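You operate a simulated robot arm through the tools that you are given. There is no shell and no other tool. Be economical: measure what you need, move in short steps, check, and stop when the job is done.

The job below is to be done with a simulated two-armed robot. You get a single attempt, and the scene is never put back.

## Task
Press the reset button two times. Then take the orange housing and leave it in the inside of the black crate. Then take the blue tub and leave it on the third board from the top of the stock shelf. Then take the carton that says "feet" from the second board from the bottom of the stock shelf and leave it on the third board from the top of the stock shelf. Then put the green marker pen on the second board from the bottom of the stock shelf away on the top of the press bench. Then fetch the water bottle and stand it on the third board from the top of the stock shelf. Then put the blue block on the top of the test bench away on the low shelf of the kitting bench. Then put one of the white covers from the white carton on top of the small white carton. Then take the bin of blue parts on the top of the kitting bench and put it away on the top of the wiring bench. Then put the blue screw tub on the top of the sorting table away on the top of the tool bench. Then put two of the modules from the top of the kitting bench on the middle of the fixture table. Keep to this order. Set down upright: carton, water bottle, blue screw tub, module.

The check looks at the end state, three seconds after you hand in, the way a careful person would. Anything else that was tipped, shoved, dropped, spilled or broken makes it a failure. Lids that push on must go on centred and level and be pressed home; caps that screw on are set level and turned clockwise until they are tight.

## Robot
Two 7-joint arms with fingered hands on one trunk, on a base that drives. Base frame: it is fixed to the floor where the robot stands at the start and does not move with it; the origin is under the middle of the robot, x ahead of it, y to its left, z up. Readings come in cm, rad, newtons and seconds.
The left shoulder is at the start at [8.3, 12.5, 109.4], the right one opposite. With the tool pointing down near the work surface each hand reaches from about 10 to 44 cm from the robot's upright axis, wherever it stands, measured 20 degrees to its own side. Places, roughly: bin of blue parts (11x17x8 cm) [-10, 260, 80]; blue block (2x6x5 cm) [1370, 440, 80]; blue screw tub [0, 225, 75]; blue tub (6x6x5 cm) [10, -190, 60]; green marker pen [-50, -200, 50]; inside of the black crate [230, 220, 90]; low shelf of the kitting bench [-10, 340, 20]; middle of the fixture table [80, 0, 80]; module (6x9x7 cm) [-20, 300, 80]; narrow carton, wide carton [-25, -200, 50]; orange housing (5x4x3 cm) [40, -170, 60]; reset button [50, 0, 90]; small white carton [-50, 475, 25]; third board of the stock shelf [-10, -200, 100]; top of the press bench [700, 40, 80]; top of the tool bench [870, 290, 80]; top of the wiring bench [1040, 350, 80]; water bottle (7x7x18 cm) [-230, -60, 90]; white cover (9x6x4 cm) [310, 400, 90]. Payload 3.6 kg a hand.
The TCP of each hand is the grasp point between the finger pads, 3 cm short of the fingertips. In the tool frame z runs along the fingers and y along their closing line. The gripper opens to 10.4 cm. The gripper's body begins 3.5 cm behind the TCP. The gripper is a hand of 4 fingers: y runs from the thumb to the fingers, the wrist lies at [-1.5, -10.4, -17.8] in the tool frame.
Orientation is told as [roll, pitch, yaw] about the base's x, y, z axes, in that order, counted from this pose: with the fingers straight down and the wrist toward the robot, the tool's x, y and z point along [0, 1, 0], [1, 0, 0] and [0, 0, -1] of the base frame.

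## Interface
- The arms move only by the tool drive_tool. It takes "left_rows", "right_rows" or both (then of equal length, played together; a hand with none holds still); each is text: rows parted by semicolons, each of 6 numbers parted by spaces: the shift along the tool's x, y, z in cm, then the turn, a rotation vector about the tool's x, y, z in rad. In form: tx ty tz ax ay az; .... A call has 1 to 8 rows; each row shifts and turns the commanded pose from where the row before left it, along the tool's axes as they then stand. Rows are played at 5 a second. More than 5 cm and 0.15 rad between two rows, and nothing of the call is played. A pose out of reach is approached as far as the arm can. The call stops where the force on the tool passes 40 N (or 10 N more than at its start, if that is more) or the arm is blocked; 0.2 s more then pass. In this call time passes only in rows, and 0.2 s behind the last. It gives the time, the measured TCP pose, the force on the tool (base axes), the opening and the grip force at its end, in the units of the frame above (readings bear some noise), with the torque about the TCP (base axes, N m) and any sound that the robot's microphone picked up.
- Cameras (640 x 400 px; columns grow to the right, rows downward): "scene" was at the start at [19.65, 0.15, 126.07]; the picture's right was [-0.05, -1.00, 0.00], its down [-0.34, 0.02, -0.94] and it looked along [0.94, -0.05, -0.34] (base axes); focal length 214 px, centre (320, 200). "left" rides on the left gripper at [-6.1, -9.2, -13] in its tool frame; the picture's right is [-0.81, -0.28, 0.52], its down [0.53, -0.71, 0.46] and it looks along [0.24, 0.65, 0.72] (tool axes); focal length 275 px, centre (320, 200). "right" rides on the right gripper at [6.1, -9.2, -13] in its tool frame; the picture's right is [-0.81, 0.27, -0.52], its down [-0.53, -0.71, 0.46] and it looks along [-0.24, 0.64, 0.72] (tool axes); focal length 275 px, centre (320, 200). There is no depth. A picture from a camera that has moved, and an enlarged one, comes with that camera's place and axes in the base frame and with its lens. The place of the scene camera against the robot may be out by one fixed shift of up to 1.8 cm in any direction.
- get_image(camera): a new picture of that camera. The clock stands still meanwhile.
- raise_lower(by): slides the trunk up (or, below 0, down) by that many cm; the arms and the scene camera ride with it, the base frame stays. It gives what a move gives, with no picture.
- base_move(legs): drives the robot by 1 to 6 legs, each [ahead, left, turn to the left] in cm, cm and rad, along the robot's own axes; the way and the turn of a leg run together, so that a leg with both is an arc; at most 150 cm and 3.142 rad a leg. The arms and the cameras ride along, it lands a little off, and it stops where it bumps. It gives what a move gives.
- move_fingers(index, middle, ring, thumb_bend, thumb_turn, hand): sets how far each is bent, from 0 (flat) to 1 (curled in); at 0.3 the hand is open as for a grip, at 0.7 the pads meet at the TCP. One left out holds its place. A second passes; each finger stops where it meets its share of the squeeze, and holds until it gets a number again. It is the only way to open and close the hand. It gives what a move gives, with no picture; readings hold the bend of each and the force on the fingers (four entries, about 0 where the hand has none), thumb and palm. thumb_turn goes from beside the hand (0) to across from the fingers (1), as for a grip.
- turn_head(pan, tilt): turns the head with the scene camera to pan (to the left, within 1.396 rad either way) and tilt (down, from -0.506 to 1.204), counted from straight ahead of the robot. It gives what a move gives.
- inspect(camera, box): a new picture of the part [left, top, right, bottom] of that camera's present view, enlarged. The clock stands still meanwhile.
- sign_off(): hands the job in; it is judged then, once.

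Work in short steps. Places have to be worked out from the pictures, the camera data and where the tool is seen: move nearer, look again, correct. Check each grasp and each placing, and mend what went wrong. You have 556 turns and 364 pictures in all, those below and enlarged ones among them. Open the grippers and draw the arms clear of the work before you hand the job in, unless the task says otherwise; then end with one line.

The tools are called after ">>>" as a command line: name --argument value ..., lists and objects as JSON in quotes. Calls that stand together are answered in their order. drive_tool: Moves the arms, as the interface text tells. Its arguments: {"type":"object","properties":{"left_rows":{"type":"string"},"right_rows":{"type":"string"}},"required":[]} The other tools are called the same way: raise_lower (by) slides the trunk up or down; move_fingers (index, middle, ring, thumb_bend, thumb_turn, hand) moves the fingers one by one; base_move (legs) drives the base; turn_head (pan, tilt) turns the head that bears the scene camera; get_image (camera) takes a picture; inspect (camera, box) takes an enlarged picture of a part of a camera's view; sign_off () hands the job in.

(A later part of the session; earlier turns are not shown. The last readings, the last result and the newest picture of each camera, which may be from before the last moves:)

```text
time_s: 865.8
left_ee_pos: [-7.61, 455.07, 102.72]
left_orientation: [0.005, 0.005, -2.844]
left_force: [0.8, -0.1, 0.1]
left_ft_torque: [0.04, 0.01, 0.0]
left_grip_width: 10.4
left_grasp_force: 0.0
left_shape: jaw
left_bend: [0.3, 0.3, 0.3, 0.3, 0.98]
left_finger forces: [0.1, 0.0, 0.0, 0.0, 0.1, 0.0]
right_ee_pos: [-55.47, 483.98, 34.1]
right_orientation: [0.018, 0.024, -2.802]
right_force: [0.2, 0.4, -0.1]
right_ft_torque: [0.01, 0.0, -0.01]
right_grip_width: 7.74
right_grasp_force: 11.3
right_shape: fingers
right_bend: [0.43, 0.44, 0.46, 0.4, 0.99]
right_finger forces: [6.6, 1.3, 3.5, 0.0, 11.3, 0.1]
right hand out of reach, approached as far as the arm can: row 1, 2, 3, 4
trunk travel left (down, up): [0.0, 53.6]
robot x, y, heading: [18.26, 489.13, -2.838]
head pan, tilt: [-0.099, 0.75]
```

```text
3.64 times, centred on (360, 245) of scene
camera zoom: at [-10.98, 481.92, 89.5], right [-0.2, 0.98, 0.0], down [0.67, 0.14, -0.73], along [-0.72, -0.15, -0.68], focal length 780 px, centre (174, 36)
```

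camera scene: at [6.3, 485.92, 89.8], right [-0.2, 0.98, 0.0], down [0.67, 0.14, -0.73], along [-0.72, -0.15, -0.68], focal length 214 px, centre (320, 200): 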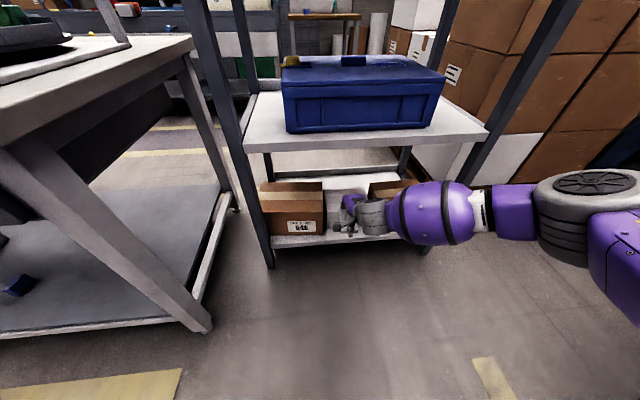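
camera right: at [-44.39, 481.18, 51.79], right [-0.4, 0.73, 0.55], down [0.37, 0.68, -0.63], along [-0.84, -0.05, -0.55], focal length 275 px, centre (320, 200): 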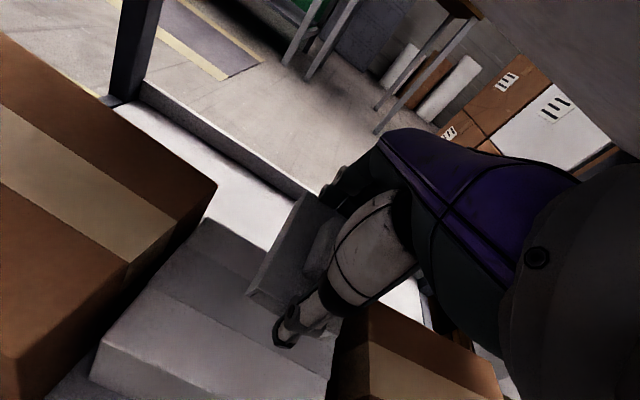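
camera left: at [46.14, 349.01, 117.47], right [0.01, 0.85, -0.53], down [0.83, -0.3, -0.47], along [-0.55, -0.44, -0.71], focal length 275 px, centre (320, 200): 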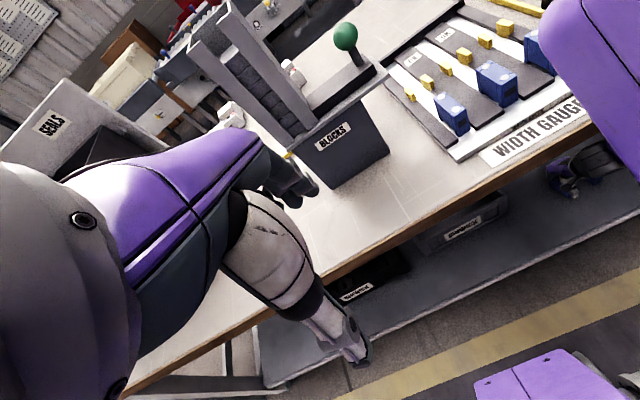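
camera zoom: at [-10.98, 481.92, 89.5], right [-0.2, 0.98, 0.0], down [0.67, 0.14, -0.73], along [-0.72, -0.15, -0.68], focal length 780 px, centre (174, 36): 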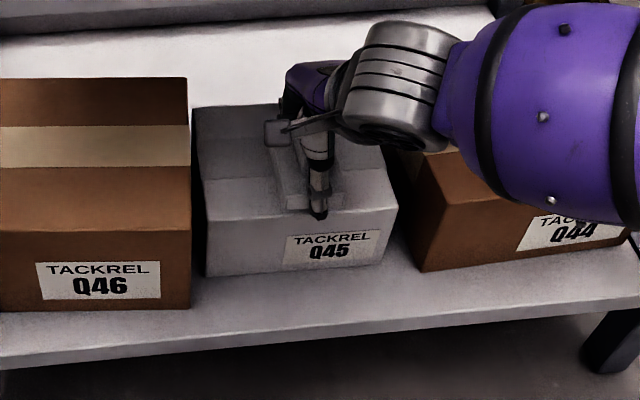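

Still no contact; it drifts toward me as it lowers. Base ahead 3.2, left 1.5, then lower further.

>>> base_move --legs '[[3.2, 1.5, 0]]'

>>> drive_tool --right_rows "0 0.2 0.7 0.02 0 0;0 0.2 0.7 0.02 0 0;0 0.2 0.7 0.02 0 0"

>>> get_image --camera "right"

```text
time_s: 866.8
left_ee_pos: [-10.22, 453.12, 102.81]
left_orientation: [0.004, 0.007, -2.849]
left_force: [-0.1, 1.0, 0.1]
left_ft_torque: [-0.04, 0.03, 0.01]
left_grip_width: 10.38
left_grasp_force: 0.0
left_shape: jaw
left_bend: [0.3, 0.3, 0.3, 0.3, 0.98]
left_finger forces: [0.1, 0.0, 0.1, 0.1, 0.0, 0.1]
right_ee_pos: [-57.17, 482.51, 33.25]
right_orientation: [0.009, 0.04, -2.806]
right_force: [0.9, -0.5, -0.1]
right_ft_torque: [-0.01, -0.01, 0.01]
right_grip_width: 7.74
right_grasp_force: 11.5
right_shape: fingers
right_bend: [0.43, 0.44, 0.46, 0.4, 0.99]
right_finger forces: [6.8, 1.3, 3.5, 0.1, 11.4, 0.1]
trunk travel left (down, up): [0.0, 53.6]
robot x, y, heading: [15.59, 486.9, -2.837]
head pan, tilt: [-0.099, 0.75]
stopped in leg 1: the robot was blocked; the commanded pose is now the measured one
```

```text
time_s: 867.6
left_ee_pos: [-10.01, 452.96, 102.72]
left_orientation: [0.004, 0.007, -2.849]
left_force: [0.0, -0.2, 0.4]
left_ft_torque: [0.02, 0.01, 0.0]
left_grip_width: 10.41
left_grasp_force: 0.1
left_shape: jaw
left_bend: [0.3, 0.3, 0.3, 0.3, 0.98]
left_finger forces: [0.0, 0.0, 0.1, 0.0, 0.0, 0.0]
right_ee_pos: [-56.5, 483.37, 31.94]
right_orientation: [0.01, 0.101, -2.803]
right_force: [0.3, -0.1, 0.2]
right_ft_torque: [-0.01, 0.01, 0.0]
right_grip_width: 7.72
right_grasp_force: 11.1
right_shape: fingers
right_bend: [0.43, 0.44, 0.46, 0.4, 0.99]
right_finger forces: [6.6, 1.4, 3.5, 0.1, 11.3, 0.1]
right hand out of reach, approached as far as the arm can: row 2, 3
trunk travel left (down, up): [0.0, 53.6]
robot x, y, heading: [15.96, 486.98, -2.84]
head pan, tilt: [-0.099, 0.75]
```

```text
102 pictures are left
camera right: at [-47.4, 480.25, 45.86], right [-0.58, 0.66, 0.48], down [0.54, 0.75, -0.39], along [-0.61, 0.03, -0.79], focal length 275 px, centre (320, 200)
```

right: 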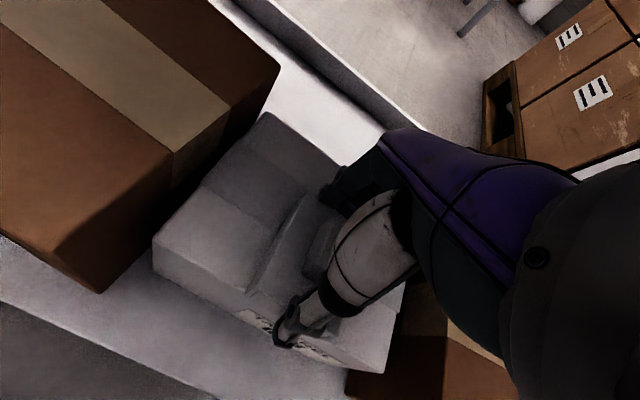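

The carton top computes to z≈27, so the cover is practically on it. Release.

>>> move_fingers --hand "right" --index 0.3 --middle 0.3 --ring 0.3 --thumb_bend 0.3

>>> get_image --camera "right"

```text
time_s: 868.6
left_ee_pos: [-10.01, 452.98, 102.71]
left_orientation: [0.004, 0.005, -2.849]
left_force: [-0.3, -1.4, -0.7]
left_ft_torque: [0.02, 0.03, -0.01]
left_grip_width: 10.38
left_grasp_force: 0.1
left_shape: jaw
left_bend: [0.3, 0.3, 0.3, 0.3, 0.98]
left_finger forces: [0.0, 0.0, 0.1, 0.1, 0.1, 0.1]
right_ee_pos: [-56.65, 483.31, 31.92]
right_orientation: [0.011, 0.102, -2.802]
right_force: [-0.6, -0.6, -0.4]
right_ft_torque: [0.02, -0.01, -0.05]
right_grip_width: 10.3
right_grasp_force: 0.0
right_shape: fingers
right_bend: [0.3, 0.3, 0.3, 0.3, 0.98]
right_finger forces: [0.0, 0.1, 0.0, 0.0, 0.0, 0.1]
trunk travel left (down, up): [0.0, 53.6]
robot x, y, heading: [15.71, 487.18, -2.84]
head pan, tilt: [-0.099, 0.75]
```

```text
101 pictures are left
camera right: at [-47.41, 480.26, 45.85], right [-0.58, 0.66, 0.48], down [0.54, 0.75, -0.39], along [-0.61, 0.03, -0.79], focal length 275 px, centre (320, 200)
```

right: 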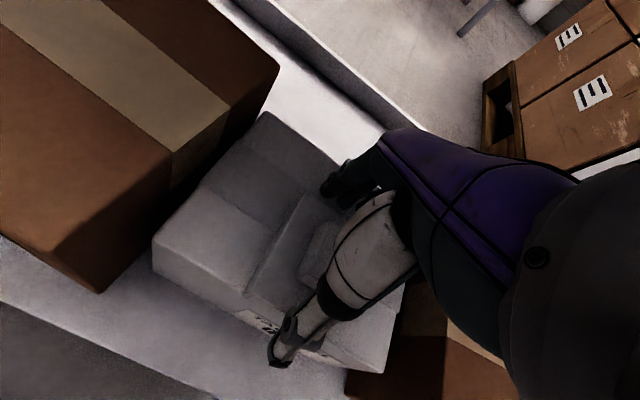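

The cover lies on the carton. I raise the hand 5 cm (pitching the fingers up slightly) so they clear the cover, before backing out.

>>> drive_tool --right_rows "0 0 -0.8 -0.02 0 0;0 0 -0.8 -0.03 0 0;0 0 -0.8 -0.03 0 0;0 0 -0.8 -0.03 0 0;0 0 -0.8 -0.03 0 0;0 0 -0.8 -0.03 0 0"

>>> get_image --camera "right"

```text
time_s: 870.0
left_ee_pos: [-10.13, 452.95, 102.79]
left_orientation: [0.005, 0.005, -2.847]
left_force: [0.3, -0.5, 0.3]
left_ft_torque: [0.0, 0.02, -0.01]
left_grip_width: 10.4
left_grasp_force: 0.1
left_shape: jaw
left_bend: [0.3, 0.3, 0.3, 0.3, 0.98]
left_finger forces: [0.0, 0.0, 0.1, 0.0, 0.0, 0.0]
right_ee_pos: [-57.02, 483.2, 36.64]
right_orientation: [0.008, -0.07, -2.806]
right_force: [-0.1, 0.5, -0.3]
right_ft_torque: [0.04, 0.0, 0.01]
right_grip_width: 10.3
right_grasp_force: 0.1
right_shape: fingers
right_bend: [0.3, 0.3, 0.3, 0.3, 0.98]
right_finger forces: [0.0, 0.1, 0.0, 0.0, 0.0, 0.0]
trunk travel left (down, up): [0.0, 53.6]
robot x, y, heading: [15.8, 486.76, -2.843]
head pan, tilt: [-0.099, 0.75]
```

```text
100 pictures are left
camera right: at [-45.7, 480.85, 49.07], right [-0.49, 0.69, 0.53], down [0.47, 0.72, -0.51], along [-0.73, -0.01, -0.68], focal length 275 px, centre (320, 200)
```

right: 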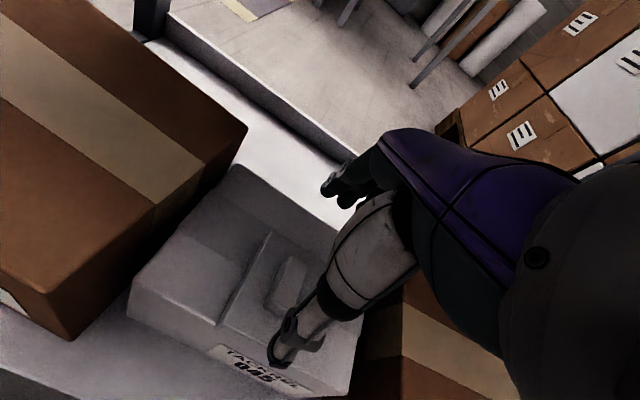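

A touch more height, then back out 25.

>>> drive_tool --right_rows "0 0.1 -0.8 -0.03 0 0;0 0.1 -0.8 -0.03 0 0"

>>> base_move --legs '[[-30, 0, 0]]'

>>> raise_lower --by 38

>>> inspect --camera "scene" --box '[240, 170, 440, 300]'

```text
time_s: 870.6
left_ee_pos: [-10.15, 452.95, 102.76]
left_orientation: [0.004, 0.007, -2.848]
left_force: [-0.3, 0.5, -0.3]
left_ft_torque: [0.01, -0.04, 0.02]
left_grip_width: 10.37
left_grasp_force: 0.0
left_shape: jaw
left_bend: [0.3, 0.3, 0.3, 0.3, 0.98]
left_finger forces: [0.0, 0.1, 0.0, 0.1, 0.0, 0.0]
right_ee_pos: [-57.14, 483.31, 38.26]
right_orientation: [0.01, -0.13, -2.807]
right_force: [0.8, -0.2, -0.4]
right_ft_torque: [-0.02, 0.02, 0.02]
right_grip_width: 10.32
right_grasp_force: 0.0
right_shape: fingers
right_bend: [0.3, 0.3, 0.3, 0.3, 0.98]
right_finger forces: [0.0, 0.1, 0.1, 0.0, 0.0, 0.0]
trunk travel left (down, up): [0.0, 53.6]
robot x, y, heading: [15.55, 486.76, -2.839]
head pan, tilt: [-0.099, 0.75]
```

```text
time_s: 872.7
left_ee_pos: [18.82, 461.89, 102.79]
left_orientation: [0.003, 0.007, -2.851]
left_force: [-0.1, 0.0, 0.3]
left_ft_torque: [0.0, 0.02, -0.04]
left_grip_width: 10.37
left_grasp_force: 0.1
left_shape: jaw
left_bend: [0.3, 0.3, 0.3, 0.3, 0.98]
left_finger forces: [0.0, 0.1, 0.0, 0.1, 0.1, 0.0]
right_ee_pos: [-27.97, 492.54, 38.36]
right_orientation: [0.01, -0.129, -2.809]
right_force: [-0.1, -0.1, 0.1]
right_ft_torque: [-0.02, 0.04, -0.01]
right_grip_width: 10.29
right_grasp_force: 0.0
right_shape: fingers
right_bend: [0.3, 0.3, 0.3, 0.3, 0.98]
right_finger forces: [0.0, 0.1, 0.0, 0.1, 0.0, 0.1]
trunk travel left (down, up): [0.0, 53.6]
robot x, y, heading: [44.51, 495.65, -2.846]
head pan, tilt: [-0.099, 0.75]
```

```text
time_s: 876.3
left_ee_pos: [18.79, 461.94, 140.73]
left_orientation: [0.003, 0.005, -2.848]
left_force: [-0.4, 0.0, 0.0]
left_ft_torque: [-0.02, -0.03, 0.04]
left_grip_width: 10.37
left_grasp_force: 0.1
left_shape: jaw
left_bend: [0.3, 0.3, 0.3, 0.3, 0.98]
left_finger forces: [0.0, 0.0, 0.1, 0.0, 0.0, 0.1]
right_ee_pos: [-30.29, 491.88, 87.08]
right_orientation: [0.003, -0.306, -2.808]
right_force: [-0.3, 1.0, 0.5]
right_ft_torque: [0.04, 0.0, -0.02]
right_grip_width: 10.29
right_grasp_force: 0.0
right_shape: fingers
right_bend: [0.3, 0.3, 0.3, 0.3, 0.98]
right_finger forces: [0.0, 0.1, 0.1, 0.0, 0.1, 0.1]
trunk travel left (down, up): [-38.0, 15.6]
robot x, y, heading: [44.41, 496.11, -2.841]
head pan, tilt: [-0.099, 0.75]
```

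```text
3.08 times, centred on (340, 235) of scene
camera zoom: at [25.92, 491.99, 127.88], right [-0.2, 0.98, 0.0], down [0.67, 0.13, -0.73], along [-0.72, -0.14, -0.68], focal length 660 px, centre (258, 92)
```

zoom: 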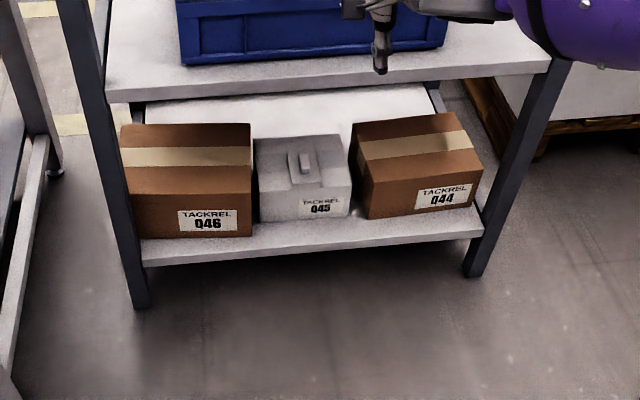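

The cover sits centred on the small white carton. Next: the bin of blue parts on the kitting bench. Retract the right arm, then move left along the bench.

>>> drive_tool --right_rows "0 -4 -1 0.05 0 0;0 -4.5 -1 0.05 0 0;0 -4.5 0 0.05 0 0;0 -4.5 0 0.05 0 0;0 -4.5 -1 0.05 0 0;0 -4 -2 0.05 0 0;0 -4 -2 0 0 0"

>>> base_move --legs '[[0, 150, 0], [0, 38, 0]]'

>>> turn_head --pan 0 --tilt 0.6

>>> get_image --camera "scene"

```text
time_s: 877.9
left_ee_pos: [18.93, 461.95, 140.79]
left_orientation: [0.003, 0.007, -2.85]
left_force: [1.3, -1.1, 1.4]
left_ft_torque: [0.02, 0.0, -0.02]
left_grip_width: 10.38
left_grasp_force: 0.1
left_shape: jaw
left_bend: [0.3, 0.3, 0.3, 0.3, 0.98]
left_finger forces: [0.0, 0.1, 0.0, 0.0, 0.0, 0.1]
right_ee_pos: [-1.3, 501.98, 89.21]
right_orientation: [0.002, -0.007, -2.807]
right_force: [-0.3, 0.3, -0.4]
right_ft_torque: [-0.01, 0.03, -0.02]
right_grip_width: 10.31
right_grasp_force: 0.1
right_shape: fingers
right_bend: [0.3, 0.3, 0.3, 0.3, 0.98]
right_finger forces: [0.1, 0.0, 0.0, 0.1, 0.0, 0.1]
trunk travel left (down, up): [-38.0, 15.6]
robot x, y, heading: [44.62, 495.78, -2.845]
head pan, tilt: [-0.099, 0.75]
```

```text
time_s: 887.2
left_ee_pos: [74.84, 286.12, 140.79]
left_orientation: [0.005, 0.008, -2.837]
left_force: [0.5, -0.9, 0.5]
left_ft_torque: [0.01, 0.01, 0.01]
left_grip_width: 10.39
left_grasp_force: 0.0
left_shape: jaw
left_bend: [0.3, 0.3, 0.3, 0.3, 0.98]
left_finger forces: [0.0, 0.0, 0.1, 0.1, 0.1, 0.0]
right_ee_pos: [53.81, 325.78, 89.21]
right_orientation: [0.004, -0.009, -2.792]
right_force: [-0.1, 0.2, -0.9]
right_ft_torque: [0.03, -0.02, 0.01]
right_grip_width: 10.28
right_grasp_force: 0.2
right_shape: fingers
right_bend: [0.3, 0.3, 0.3, 0.3, 0.98]
right_finger forces: [0.1, 0.1, 0.1, 0.0, 0.1, 0.0]
trunk travel left (down, up): [-38.0, 15.6]
robot x, y, heading: [100.35, 320.26, -2.831]
head pan, tilt: [-0.099, 0.75]
```

```text
time_s: 887.9
left_ee_pos: [74.76, 286.1, 140.75]
left_orientation: [0.003, 0.006, -2.837]
left_force: [0.7, 0.3, 0.4]
left_ft_torque: [-0.01, -0.03, 0.0]
left_grip_width: 10.38
left_grasp_force: 0.1
left_shape: jaw
left_bend: [0.3, 0.3, 0.3, 0.3, 0.98]
left_finger forces: [0.1, 0.0, 0.0, 0.0, 0.0, 0.0]
right_ee_pos: [53.97, 325.82, 89.19]
right_orientation: [0.005, -0.008, -2.793]
right_force: [-0.2, 0.5, -0.5]
right_ft_torque: [-0.01, -0.01, 0.0]
right_grip_width: 10.31
right_grasp_force: 0.1
right_shape: fingers
right_bend: [0.3, 0.3, 0.3, 0.3, 0.98]
right_finger forces: [0.0, 0.0, 0.0, 0.0, 0.0, 0.1]
trunk travel left (down, up): [-38.0, 15.6]
robot x, y, heading: [99.87, 320.54, -2.833]
head pan, tilt: [0.0, 0.6]
```

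```text
98 pictures are left
camera scene: at [81.13, 315.39, 129.17], right [-0.31, 0.95, 0.0], down [0.54, 0.17, -0.82], along [-0.78, -0.25, -0.57], focal length 214 px, centre (320, 200)
```

scene: 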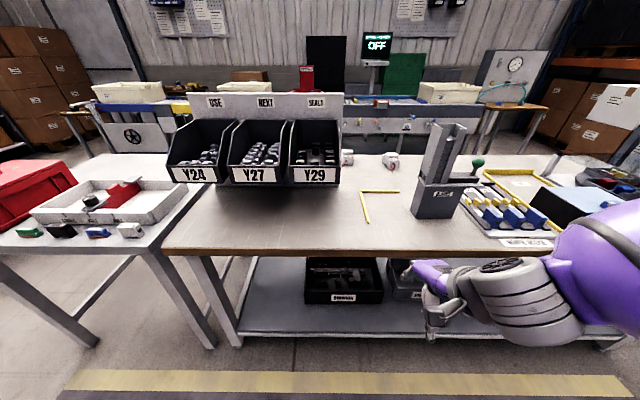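

Zoom on the bins and the items behind.

>>> inspect --camera "scene" --box '[150, 80, 430, 240]'

```text
2.29 times, centred on (290, 160) of scene
camera zoom: at [81.13, 315.39, 129.17], right [-0.31, 0.95, 0.0], down [0.54, 0.17, -0.82], along [-0.78, -0.25, -0.57], focal length 490 px, centre (389, 291)
```

zoom: 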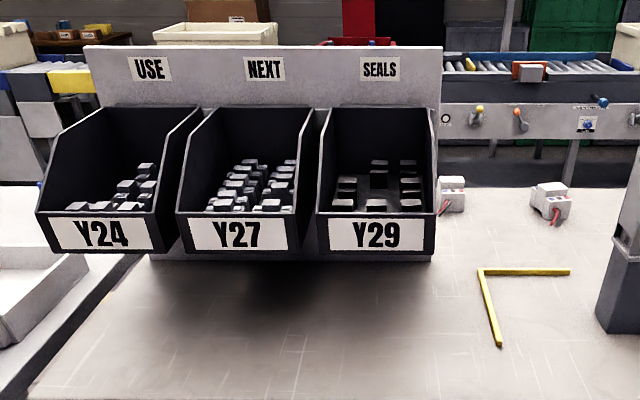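

The bin of blue parts and the modules are on the far (aisle) side of this bench. I go around the sorting table to the aisle side.

>>> base_move --legs '[[0, 150, 0], [0, 12, 0], [150, 0, 0], [32, 0, 0], [0, 0, -1.57]]'

>>> turn_head --pan -0.4 --tilt 0.4

>>> get_image --camera "scene"

```text
time_s: 908.6
left_ee_pos: [-63.46, 136.14, 140.71]
left_orientation: [0.005, 0.008, 1.933]
left_force: [-0.5, 0.1, 0.3]
left_ft_torque: [0.0, 0.01, -0.03]
left_grip_width: 10.43
left_grasp_force: 0.1
left_shape: jaw
left_bend: [0.3, 0.3, 0.3, 0.3, 0.98]
left_finger forces: [0.1, 0.0, 0.0, 0.1, 0.0, 0.0]
right_ee_pos: [-25.05, 159.17, 89.22]
right_orientation: [0.004, -0.009, 1.975]
right_force: [0.1, -0.3, 0.0]
right_ft_torque: [0.03, -0.01, 0.03]
right_grip_width: 10.32
right_grasp_force: 0.0
right_shape: fingers
right_bend: [0.3, 0.3, 0.3, 0.3, 0.98]
right_finger forces: [0.0, 0.0, 0.1, 0.0, 0.0, 0.0]
trunk travel left (down, up): [-38.0, 15.6]
robot x, y, heading: [-27.56, 113.0, 1.936]
head pan, tilt: [0.0, 0.6]
```

```text
time_s: 909.5
left_ee_pos: [-63.47, 135.99, 140.82]
left_orientation: [0.004, 0.006, 1.931]
left_force: [-1.0, -0.6, 0.5]
left_ft_torque: [0.02, 0.0, -0.03]
left_grip_width: 10.37
left_grasp_force: 0.1
left_shape: jaw
left_bend: [0.3, 0.3, 0.3, 0.3, 0.98]
left_finger forces: [0.0, 0.0, 0.1, 0.0, 0.1, 0.1]
right_ee_pos: [-25.06, 159.02, 89.06]
right_orientation: [0.005, -0.009, 1.974]
right_force: [0.4, -1.0, 0.0]
right_ft_torque: [0.01, 0.03, 0.0]
right_grip_width: 10.32
right_grasp_force: 0.0
right_shape: fingers
right_bend: [0.3, 0.3, 0.3, 0.3, 0.98]
right_finger forces: [0.0, 0.0, 0.1, 0.0, 0.0, 0.1]
trunk travel left (down, up): [-38.0, 15.6]
robot x, y, heading: [-28.12, 112.72, 1.943]
head pan, tilt: [-0.4, 0.4]
```

```text
96 pictures are left
camera scene: at [-32.0, 131.99, 130.99], right [1.0, -0.03, 0.0], down [-0.01, -0.39, -0.92], along [0.03, 0.92, -0.39], focal length 214 px, centre (320, 200)
```

scene: 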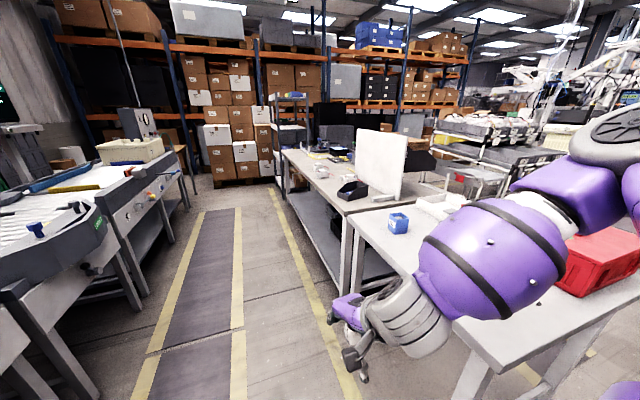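

From here I see the black bin with blue parts, and the screw tub. Zoom in.

>>> inspect --camera "scene" --box '[280, 130, 440, 250]'

```text
3.33 times, centred on (360, 190) of scene
camera zoom: at [-32.0, 131.99, 130.99], right [1.0, -0.03, 0.0], down [-0.01, -0.39, -0.92], along [0.03, 0.92, -0.39], focal length 715 px, centre (187, 233)
```

zoom: 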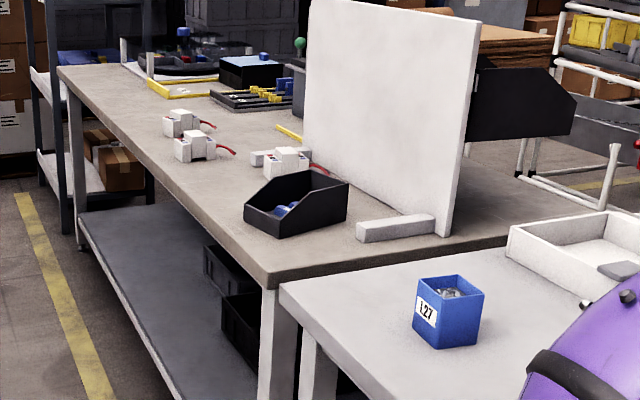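

I drive up the aisle to beside the bin and turn right to face it.

>>> base_move --legs '[[142, 0, -0.05], [0, 0, -1.56]]'

>>> turn_head --pan -0.15 --tilt 0.65

>>> get_image --camera "scene"

```text
time_s: 920.3
left_ee_pos: [-51.33, 282.88, 140.68]
left_orientation: [0.003, 0.007, 0.357]
left_force: [0.8, -0.1, 0.0]
left_ft_torque: [0.0, 0.01, -0.03]
left_grip_width: 10.4
left_grasp_force: 0.0
left_shape: jaw
left_bend: [0.3, 0.3, 0.3, 0.3, 0.98]
left_finger forces: [0.1, 0.0, 0.0, 0.0, 0.0, 0.1]
right_ee_pos: [-28.58, 244.45, 89.16]
right_orientation: [0.003, -0.01, 0.4]
right_force: [0.0, -1.2, -0.4]
right_ft_torque: [0.02, -0.01, -0.01]
right_grip_width: 10.33
right_grasp_force: 0.1
right_shape: fingers
right_bend: [0.3, 0.3, 0.3, 0.3, 0.98]
right_finger forces: [0.0, 0.0, 0.0, 0.0, 0.1, 0.1]
trunk travel left (down, up): [-38.0, 15.6]
robot x, y, heading: [-74.95, 247.17, 0.363]
head pan, tilt: [-0.4, 0.4]
```

```text
time_s: 921.1
left_ee_pos: [-51.32, 282.92, 140.73]
left_orientation: [0.003, 0.004, 0.356]
left_force: [0.5, -0.1, -1.1]
left_ft_torque: [-0.01, 0.0, 0.04]
left_grip_width: 10.39
left_grasp_force: 0.2
left_shape: jaw
left_bend: [0.3, 0.3, 0.3, 0.3, 0.98]
left_finger forces: [0.0, 0.1, 0.1, 0.0, 0.0, 0.0]
right_ee_pos: [-28.4, 244.35, 89.16]
right_orientation: [0.002, -0.009, 0.398]
right_force: [-0.3, 0.5, 0.1]
right_ft_torque: [-0.02, -0.02, 0.0]
right_grip_width: 10.3
right_grasp_force: 0.0
right_shape: fingers
right_bend: [0.3, 0.3, 0.3, 0.3, 0.98]
right_finger forces: [0.0, 0.0, 0.0, 0.0, 0.1, 0.0]
trunk travel left (down, up): [-38.0, 15.6]
robot x, y, heading: [-74.84, 247.42, 0.363]
head pan, tilt: [-0.15, 0.649]
```

```text
94 pictures are left
camera scene: at [-57.87, 253.32, 128.75], right [0.21, -0.98, 0.0], down [-0.59, -0.13, -0.8], along [0.78, 0.17, -0.6], focal length 214 px, centre (320, 200)
```

scene: 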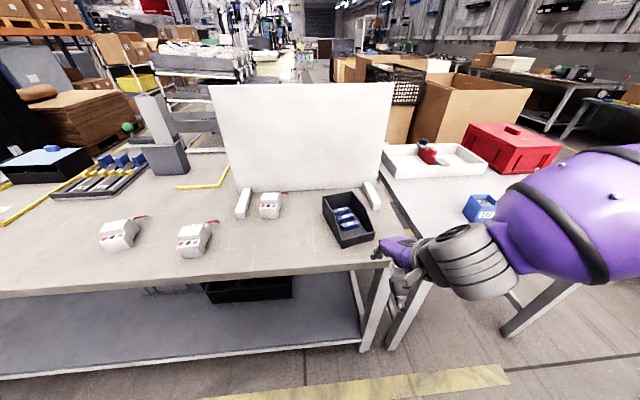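

The bin (11 × 17 cm) must be gripped across its 11 cm width; centre ≈ [−5.5, 255.5], its depth axis at heading ≈ 0.53. The left hand with yaw −1 suits. I turn the robot to heading ≈ 0 and bring the left hand around.

>>> base_move --legs '[[0, 0, -0.39]]'

>>> drive_tool --left_rows "-2 2 3.5 0 0 0;-2 2 3.5 0 0 0;-2 2 3.5 0 0 0;-2 2 3.5 0 0 0;-2 2 3.5 0 0 0;0 1 4 0 0 0.1;0 0 4 0 0 0.14;0 0 3 0 0 0.14"

>>> drive_tool --left_rows "0 0 0 0 0 0.14;0 0 0 0 0 0.14;0 0 0 0 0 0.14;0 0 0 0 0 0.14;0 0 0 0 0 0.06"

>>> get_image --camera "left"

```text
time_s: 922.7
left_ee_pos: [-39.55, 271.34, 140.78]
left_orientation: [0.004, 0.005, -0.03]
left_force: [-0.6, 0.2, -0.2]
left_ft_torque: [0.04, 0.04, 0.0]
left_grip_width: 10.38
left_grasp_force: 0.0
left_shape: jaw
left_bend: [0.3, 0.3, 0.3, 0.3, 0.98]
left_finger forces: [0.0, 0.0, 0.0, 0.1, 0.0, 0.0]
right_ee_pos: [-33.07, 227.08, 89.22]
right_orientation: [0.003, -0.009, 0.011]
right_force: [-0.6, 0.7, -0.2]
right_ft_torque: [0.02, 0.01, 0.01]
right_grip_width: 10.3
right_grasp_force: 0.0
right_shape: fingers
right_bend: [0.3, 0.3, 0.3, 0.3, 0.98]
right_finger forces: [0.0, 0.1, 0.1, 0.1, 0.0, 0.0]
trunk travel left (down, up): [-38.0, 15.6]
robot x, y, heading: [-74.86, 247.39, -0.03]
head pan, tilt: [-0.15, 0.649]
```

```text
time_s: 924.5
left_ee_pos: [-29.02, 261.18, 112.27]
left_orientation: [-0.001, 0.007, -0.413]
left_force: [0.4, -0.7, 0.3]
left_ft_torque: [0.0, 0.02, -0.04]
left_grip_width: 10.39
left_grasp_force: 0.1
left_shape: jaw
left_bend: [0.3, 0.3, 0.3, 0.3, 0.98]
left_finger forces: [0.0, 0.0, 0.0, 0.0, 0.1, 0.1]
right_ee_pos: [-33.1, 227.12, 89.09]
right_orientation: [0.003, -0.007, 0.011]
right_force: [-0.2, -0.4, -0.2]
right_ft_torque: [0.02, 0.03, 0.01]
right_grip_width: 10.33
right_grasp_force: 0.0
right_shape: fingers
right_bend: [0.3, 0.3, 0.3, 0.3, 0.98]
right_finger forces: [0.1, 0.1, 0.0, 0.0, 0.0, 0.0]
trunk travel left (down, up): [-38.0, 15.6]
robot x, y, heading: [-74.64, 247.44, -0.026]
head pan, tilt: [-0.15, 0.649]
```

```text
time_s: 925.7
left_ee_pos: [-29.21, 261.11, 112.17]
left_orientation: [-0.003, 0.007, -1.034]
left_force: [-0.1, 0.5, 0.3]
left_ft_torque: [-0.01, 0.01, 0.0]
left_grip_width: 10.4
left_grasp_force: 0.1
left_shape: jaw
left_bend: [0.3, 0.3, 0.3, 0.3, 0.98]
left_finger forces: [0.0, 0.0, 0.1, 0.0, 0.0, 0.0]
right_ee_pos: [-33.05, 227.09, 89.13]
right_orientation: [0.004, -0.01, 0.011]
right_force: [0.2, 1.0, -0.6]
right_ft_torque: [-0.01, 0.03, 0.0]
right_grip_width: 10.31
right_grasp_force: 0.0
right_shape: fingers
right_bend: [0.3, 0.3, 0.3, 0.3, 0.98]
right_finger forces: [0.1, 0.1, 0.1, 0.0, 0.0, 0.0]
trunk travel left (down, up): [-38.0, 15.6]
robot x, y, heading: [-74.59, 247.08, -0.021]
head pan, tilt: [-0.15, 0.649]
```

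```text
93 pictures are left
camera left: at [-39.08, 265.9, 125.19], right [-0.84, -0.18, -0.51], down [0.09, 0.89, -0.45], along [0.53, -0.43, -0.73], focal length 275 px, centre (320, 200)
```

left: 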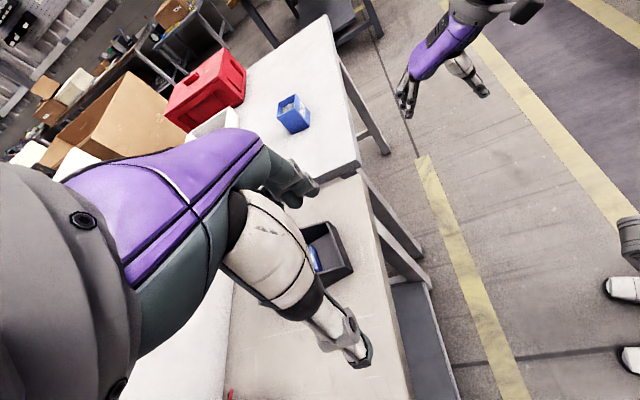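

Left hand oriented. Base ahead 19, right 5 to bring it over the bin.

>>> base_move --legs '[[19, -5, 0]]'

>>> move_fingers --hand "left" --index 0.18 --middle 0.18 --ring 0.18 --thumb_bend 0.18

>>> get_image --camera "left"

>>> get_image --camera "scene"

```text
time_s: 927.2
left_ee_pos: [-9.85, 255.64, 112.1]
left_orientation: [-0.003, 0.007, -1.036]
left_force: [0.4, -0.1, -0.6]
left_ft_torque: [-0.01, 0.03, 0.02]
left_grip_width: 10.39
left_grasp_force: 0.0
left_shape: jaw
left_bend: [0.3, 0.3, 0.3, 0.3, 0.98]
left_finger forces: [0.0, 0.0, 0.0, 0.1, 0.1, 0.0]
right_ee_pos: [-14.08, 221.61, 89.21]
right_orientation: [0.005, -0.007, 0.009]
right_force: [0.4, 0.2, -0.4]
right_ft_torque: [0.0, 0.01, -0.01]
right_grip_width: 10.28
right_grasp_force: 0.0
right_shape: fingers
right_bend: [0.3, 0.3, 0.3, 0.3, 0.98]
right_finger forces: [0.2, 0.0, 0.0, 0.0, 0.0, 0.1]
trunk travel left (down, up): [-38.0, 15.6]
robot x, y, heading: [-55.79, 242.11, -0.031]
head pan, tilt: [-0.15, 0.649]
```

```text
time_s: 928.2
left_ee_pos: [-10.02, 255.64, 112.14]
left_orientation: [-0.003, 0.006, -1.034]
left_force: [0.5, 0.3, -0.3]
left_ft_torque: [0.02, -0.02, -0.02]
left_grip_width: 12.93
left_grasp_force: 0.0
left_shape: fingers
left_bend: [0.18, 0.18, 0.18, 0.18, 0.98]
left_finger forces: [0.0, 0.0, 0.0, 0.0, 0.1, 0.0]
right_ee_pos: [-13.95, 221.59, 89.19]
right_orientation: [0.003, -0.01, 0.007]
right_force: [-0.9, 0.1, -0.6]
right_ft_torque: [0.02, -0.02, 0.01]
right_grip_width: 10.31
right_grasp_force: 0.0
right_shape: fingers
right_bend: [0.3, 0.3, 0.3, 0.3, 0.98]
right_finger forces: [0.0, 0.1, 0.0, 0.0, 0.1, 0.1]
trunk travel left (down, up): [-38.0, 15.6]
robot x, y, heading: [-55.66, 242.11, -0.03]
head pan, tilt: [-0.15, 0.649]
```

```text
92 pictures are left
camera left: at [-19.93, 260.43, 125.18], right [-0.84, -0.18, -0.51], down [0.09, 0.89, -0.45], along [0.53, -0.43, -0.73], focal length 275 px, centre (320, 200)
```

left: 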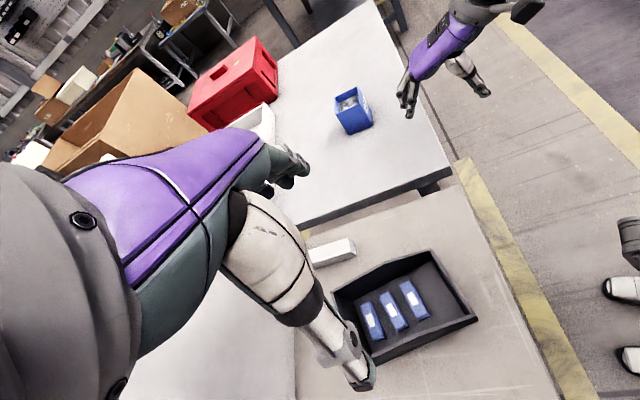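

```text
91 pictures are left
camera scene: at [-38.07, 240.77, 128.75], right [-0.18, -0.98, 0.0], down [-0.6, 0.11, -0.8], along [0.78, -0.14, -0.6], focal length 214 px, centre (320, 200)
```

scene: 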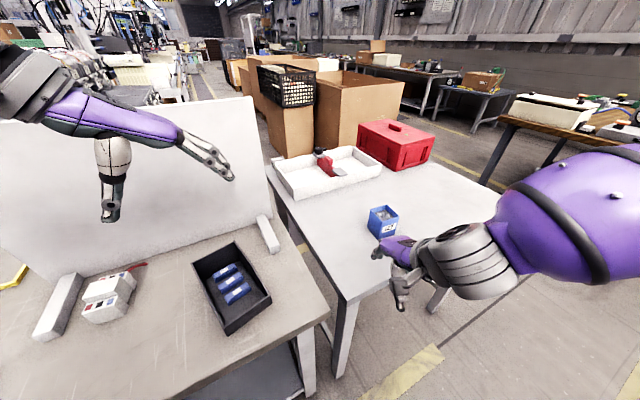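

The bin is aligned with the hand; it needs +1.5/+1.8 cm shift. First raise and pull back the right hand (it hovers over the sorting table), then lower the left.

>>> drive_tool --right_rows "0 -2 -4 0 0 0;0 -3 -4 0 0 0;0 -3 -4 0 0 0;0 -3 -4 0 0 0" --left_rows "0.8 0.9 3 0 0 0;0.7 0.9 4 0 0 0;0 0 4 0 0 0;0 0 3 0 0 0"

>>> get_image --camera "left"

```text
time_s: 929.2
left_ee_pos: [-8.05, 254.91, 98.09]
left_orientation: [-0.002, 0.004, -1.036]
left_force: [-0.4, 0.6, 0.0]
left_ft_torque: [0.01, -0.04, 0.0]
left_grip_width: 12.98
left_grasp_force: 0.0
left_shape: fingers
left_bend: [0.18, 0.18, 0.18, 0.18, 0.98]
left_finger forces: [0.0, 0.0, 0.0, 0.1, 0.0, 0.0]
right_ee_pos: [-16.26, 220.55, 106.15]
right_orientation: [0.003, -0.006, 0.01]
right_force: [-0.9, 0.1, 0.2]
right_ft_torque: [0.01, -0.02, -0.01]
right_grip_width: 10.34
right_grasp_force: 0.0
right_shape: fingers
right_bend: [0.3, 0.3, 0.3, 0.3, 0.98]
right_finger forces: [0.1, 0.1, 0.0, 0.1, 0.0, 0.0]
right hand out of reach, approached as far as the arm can: row 1, 2, 3, 4
trunk travel left (down, up): [-38.0, 15.6]
robot x, y, heading: [-55.75, 241.78, -0.032]
head pan, tilt: [-0.15, 0.649]
```

```text
90 pictures are left
camera left: at [-17.93, 259.63, 111.16], right [-0.84, -0.17, -0.51], down [0.09, 0.89, -0.45], along [0.54, -0.43, -0.73], focal length 275 px, centre (320, 200)
```

left: 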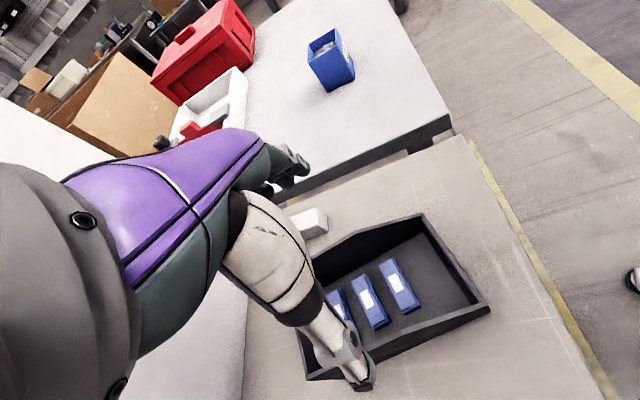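

Centred: bin walls at ±5.2, fingers at ±6.5. Lower the left hand 13 cm in steps.

>>> drive_tool --left_rows "0 0 4 0 0 0;0 0 4 0 0 0;0 0 2.5 0 0 0;0 0 1.5 0 0 0"

>>> get_image --camera "left"

```text
time_s: 930.2
left_ee_pos: [-7.98, 254.79, 86.2]
left_orientation: [-0.001, 0.003, -1.035]
left_force: [-0.2, -0.1, 6.2]
left_ft_torque: [-0.02, -0.01, -0.02]
left_grip_width: 13.34
left_grasp_force: 2.9
left_shape: fingers
left_bend: [0.17, 0.18, 0.18, 0.17, 0.98]
left_finger forces: [3.0, 0.0, 0.0, 0.1, 2.8, 0.1]
right_ee_pos: [-16.11, 220.56, 106.04]
right_orientation: [0.005, -0.004, 0.008]
right_force: [-0.8, 0.2, -1.4]
right_ft_torque: [0.0, -0.01, 0.0]
right_grip_width: 10.33
right_grasp_force: 0.1
right_shape: fingers
right_bend: [0.3, 0.3, 0.3, 0.3, 0.98]
right_finger forces: [0.1, 0.0, 0.0, 0.0, 0.1, 0.0]
trunk travel left (down, up): [-38.0, 15.6]
robot x, y, heading: [-55.49, 242.06, -0.029]
head pan, tilt: [-0.15, 0.649]
```

```text
89 pictures are left
camera left: at [-17.97, 259.56, 99.31], right [-0.84, -0.18, -0.52], down [0.09, 0.89, -0.45], along [0.54, -0.43, -0.73], focal length 275 px, centre (320, 200)
```

left: 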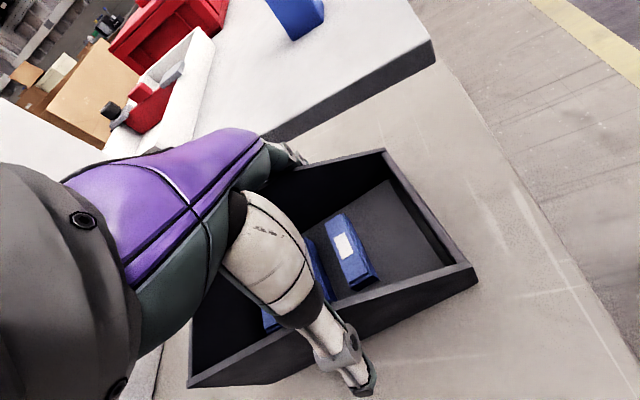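

Index and thumb are touching the rims. Raise 2, open a bit wider, and lower again.

>>> drive_tool --left_rows "0 0 -2.5 0 0 0"

>>> move_fingers --hand "left" --index 0.1 --middle 0.1 --ring 0.1 --thumb_bend 0.1

>>> drive_tool --left_rows "0 0 1.5 0 0 0;0 0 1.5 0 0 0;0 0 1 0 0 0"

>>> get_image --camera "scene"

```text
time_s: 930.6
left_ee_pos: [-8.12, 254.83, 88.5]
left_orientation: [-0.001, 0.009, -1.034]
left_force: [-1.1, 0.2, -0.5]
left_ft_torque: [-0.01, 0.01, -0.02]
left_grip_width: 13.05
left_grasp_force: 0.1
left_shape: fingers
left_bend: [0.18, 0.18, 0.18, 0.18, 0.98]
left_finger forces: [0.1, 0.1, 0.1, 0.0, 0.1, 0.0]
right_ee_pos: [-16.17, 220.61, 106.13]
right_orientation: [0.004, -0.004, 0.008]
right_force: [-1.3, 0.6, -1.0]
right_ft_torque: [-0.02, -0.01, -0.01]
right_grip_width: 10.31
right_grasp_force: 0.2
right_shape: fingers
right_bend: [0.3, 0.3, 0.3, 0.3, 0.98]
right_finger forces: [0.0, 0.1, 0.1, 0.0, 0.0, 0.0]
trunk travel left (down, up): [-38.0, 15.6]
robot x, y, heading: [-55.71, 241.71, -0.025]
head pan, tilt: [-0.15, 0.649]
```

```text
time_s: 931.6
left_ee_pos: [-8.07, 254.8, 88.48]
left_orientation: [-0.004, 0.007, -1.036]
left_force: [0.3, 0.5, -0.2]
left_ft_torque: [0.02, -0.03, 0.01]
left_grip_width: 14.58
left_grasp_force: 0.1
left_shape: fingers
left_bend: [0.1, 0.1, 0.1, 0.1, 0.98]
left_finger forces: [0.1, 0.0, 0.0, 0.0, 0.1, 0.0]
right_ee_pos: [-15.99, 220.5, 106.07]
right_orientation: [0.004, -0.007, 0.009]
right_force: [0.1, -0.1, -0.2]
right_ft_torque: [0.0, -0.01, 0.0]
right_grip_width: 10.32
right_grasp_force: 0.0
right_shape: fingers
right_bend: [0.3, 0.3, 0.3, 0.3, 0.98]
right_finger forces: [0.1, 0.1, 0.0, 0.0, 0.1, 0.2]
trunk travel left (down, up): [-38.0, 15.6]
robot x, y, heading: [-55.88, 242.17, -0.026]
head pan, tilt: [-0.15, 0.649]
```

```text
time_s: 932.5
left_ee_pos: [-7.95, 254.96, 84.92]
left_orientation: [0.002, -0.001, -1.035]
left_force: [-1.7, 5.6, 27.0]
left_ft_torque: [0.1, 0.23, -0.05]
left_grip_width: 14.96
left_grasp_force: 12.0
left_shape: fingers
left_bend: [0.08, 0.1, 0.1, 0.09, 0.98]
left_finger forces: [6.2, 0.1, 1.0, 0.0, 17.6, 0.1]
right_ee_pos: [-16.31, 220.55, 106.13]
right_orientation: [0.003, -0.009, 0.008]
right_force: [-0.3, -0.4, -0.7]
right_ft_torque: [0.04, -0.01, 0.0]
right_grip_width: 10.3
right_grasp_force: 0.1
right_shape: fingers
right_bend: [0.3, 0.3, 0.3, 0.3, 0.98]
right_finger forces: [0.0, 0.0, 0.0, 0.0, 0.1, 0.0]
trunk travel left (down, up): [-38.0, 15.6]
robot x, y, heading: [-55.67, 241.76, -0.023]
head pan, tilt: [-0.15, 0.649]
```

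```text
88 pictures are left
camera scene: at [-38.32, 240.81, 128.82], right [-0.18, -0.98, 0.0], down [-0.59, 0.11, -0.8], along [0.79, -0.14, -0.6], focal length 214 px, centre (320, 200)
```

scene: 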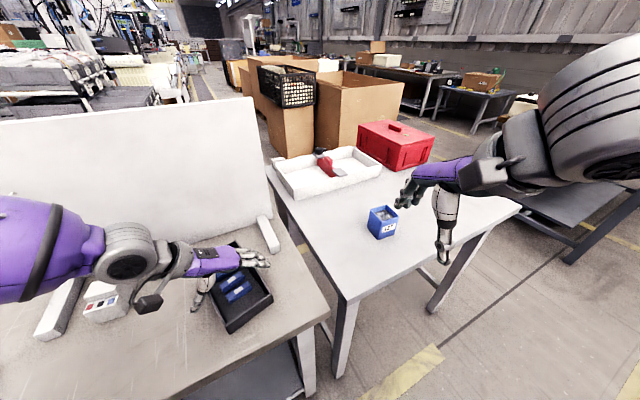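

Look closer.

>>> inspect --camera "scene" --box '[150, 210, 310, 350]'

```text
2.86 times, centred on (230, 280) of scene
camera zoom: at [-38.32, 240.81, 128.82], right [-0.18, -0.98, 0.0], down [-0.59, 0.11, -0.8], along [0.79, -0.14, -0.6], focal length 613 px, centre (577, -29)
```

zoom: 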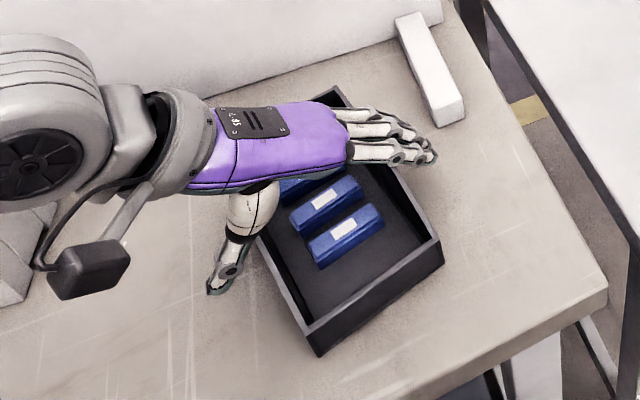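

Thumb is outside the left wall and fingers beyond the right wall: good. Raise 0.6 and close.

>>> drive_tool --left_rows "0 0 -0.7 0 0 0"

>>> move_fingers --hand "left" --index 0.45 --middle 0.45 --ring 0.45 --thumb_bend 0.45

>>> inspect --camera "scene" --box '[150, 210, 310, 350]'

```text
time_s: 932.9
left_ee_pos: [-8.16, 254.96, 85.04]
left_orientation: [-0.003, 0.008, -1.034]
left_force: [1.4, -0.9, 3.8]
left_ft_torque: [-0.14, 0.0, 0.03]
left_grip_width: 14.93
left_grasp_force: 4.6
left_shape: fingers
left_bend: [0.08, 0.1, 0.1, 0.09, 0.98]
left_finger forces: [4.1, 0.0, 0.7, 0.0, 3.2, 0.0]
right_ee_pos: [-16.2, 220.54, 106.02]
right_orientation: [0.003, -0.006, 0.009]
right_force: [0.2, 0.0, 0.1]
right_ft_torque: [0.03, -0.04, -0.05]
right_grip_width: 10.32
right_grasp_force: 0.1
right_shape: fingers
right_bend: [0.3, 0.3, 0.3, 0.3, 0.98]
right_finger forces: [0.1, 0.0, 0.1, 0.0, 0.0, 0.1]
trunk travel left (down, up): [-38.0, 15.6]
robot x, y, heading: [-55.9, 242.08, -0.035]
head pan, tilt: [-0.15, 0.649]
```

```text
time_s: 933.9
left_ee_pos: [-8.04, 254.89, 85.38]
left_orientation: [-0.002, 0.005, -1.035]
left_force: [-2.6, -2.2, 12.6]
left_ft_torque: [-0.61, -0.5, -0.47]
left_grip_width: 13.65
left_grasp_force: 42.9
left_shape: fingers
left_bend: [0.12, 0.29, 0.19, 0.33, 0.94]
left_finger forces: [13.6, 13.6, 17.3, 0.0, 41.5, 0.0]
right_ee_pos: [-16.19, 220.48, 106.03]
right_orientation: [0.002, -0.008, 0.009]
right_force: [0.7, 0.6, -0.2]
right_ft_torque: [0.03, -0.02, -0.03]
right_grip_width: 10.31
right_grasp_force: 0.1
right_shape: fingers
right_bend: [0.3, 0.3, 0.3, 0.3, 0.98]
right_finger forces: [0.0, 0.0, 0.1, 0.1, 0.1, 0.1]
trunk travel left (down, up): [-38.0, 15.6]
robot x, y, heading: [-55.78, 241.57, -0.029]
head pan, tilt: [-0.15, 0.649]
```

```text
2.86 times, centred on (230, 280) of scene
camera zoom: at [-38.19, 240.74, 128.77], right [-0.18, -0.98, 0.0], down [-0.59, 0.11, -0.8], along [0.78, -0.14, -0.6], focal length 613 px, centre (577, -29)
```

zoom: 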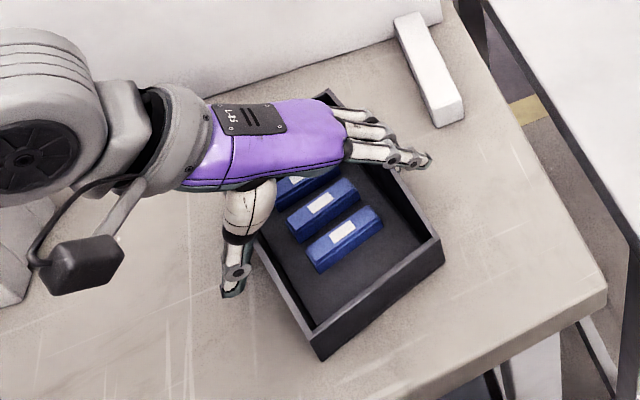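

Gripped firmly. Lift 4 by trunk and check.

>>> raise_lower --by 4

>>> inspect --camera "scene" --box '[130, 200, 330, 370]'

```text
time_s: 934.7
left_ee_pos: [-7.94, 255.03, 89.3]
left_orientation: [-0.004, 0.009, -1.036]
left_force: [0.6, 0.6, -0.3]
left_ft_torque: [-0.03, 0.02, 0.0]
left_grip_width: 13.41
left_grasp_force: 34.6
left_shape: fingers
left_bend: [0.13, 0.28, 0.19, 0.35, 0.94]
left_finger forces: [8.8, 10.2, 14.5, 0.0, 36.3, 0.1]
right_ee_pos: [-16.2, 220.19, 109.97]
right_orientation: [0.003, -0.008, 0.009]
right_force: [0.0, 0.7, 0.4]
right_ft_torque: [-0.03, 0.02, 0.0]
right_grip_width: 10.31
right_grasp_force: 0.0
right_shape: fingers
right_bend: [0.3, 0.3, 0.3, 0.3, 0.98]
right_finger forces: [0.1, 0.1, 0.0, 0.0, 0.1, 0.0]
trunk travel left (down, up): [-42.0, 11.6]
robot x, y, heading: [-55.83, 241.9, -0.03]
head pan, tilt: [-0.15, 0.649]
```

```text
2.35 times, centred on (230, 285) of scene
camera zoom: at [-39.24, 240.8, 132.99], right [-0.18, -0.98, 0.0], down [-0.6, 0.11, -0.8], along [0.78, -0.14, -0.6], focal length 505 px, centre (532, 0)
```

zoom: 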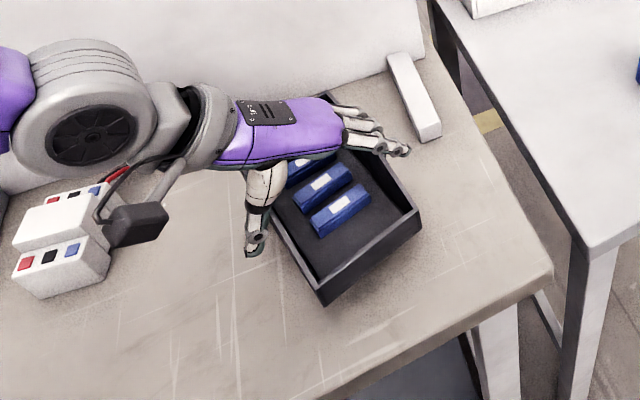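

>>> raise_lower --by 9

>>> get_image --camera "left"

```text
time_s: 935.9
left_ee_pos: [-7.88, 254.99, 98.29]
left_orientation: [-0.006, 0.007, -1.034]
left_force: [0.1, 0.1, -0.3]
left_ft_torque: [0.02, 0.04, 0.02]
left_grip_width: 13.39
left_grasp_force: 34.5
left_shape: fingers
left_bend: [0.13, 0.28, 0.2, 0.35, 0.94]
left_finger forces: [8.7, 10.0, 14.3, 0.1, 35.9, 0.1]
right_ee_pos: [-16.14, 220.34, 118.91]
right_orientation: [0.004, -0.007, 0.008]
right_force: [0.1, -0.1, -0.3]
right_ft_torque: [0.0, 0.03, 0.0]
right_grip_width: 10.32
right_grasp_force: 0.1
right_shape: fingers
right_bend: [0.3, 0.3, 0.3, 0.3, 0.98]
right_finger forces: [0.0, 0.1, 0.0, 0.1, 0.1, 0.0]
trunk travel left (down, up): [-51.0, 2.6]
robot x, y, heading: [-55.84, 242.06, -0.032]
head pan, tilt: [-0.15, 0.649]
```

```text
84 pictures are left
camera left: at [-17.86, 259.76, 111.3], right [-0.84, -0.17, -0.51], down [0.09, 0.89, -0.45], along [0.53, -0.43, -0.73], focal length 275 px, centre (320, 200)
```

left: 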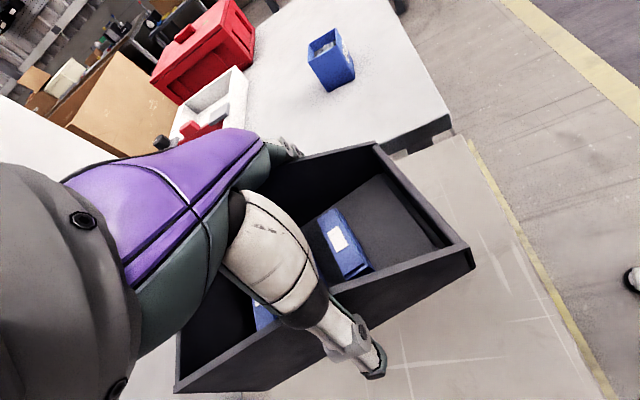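

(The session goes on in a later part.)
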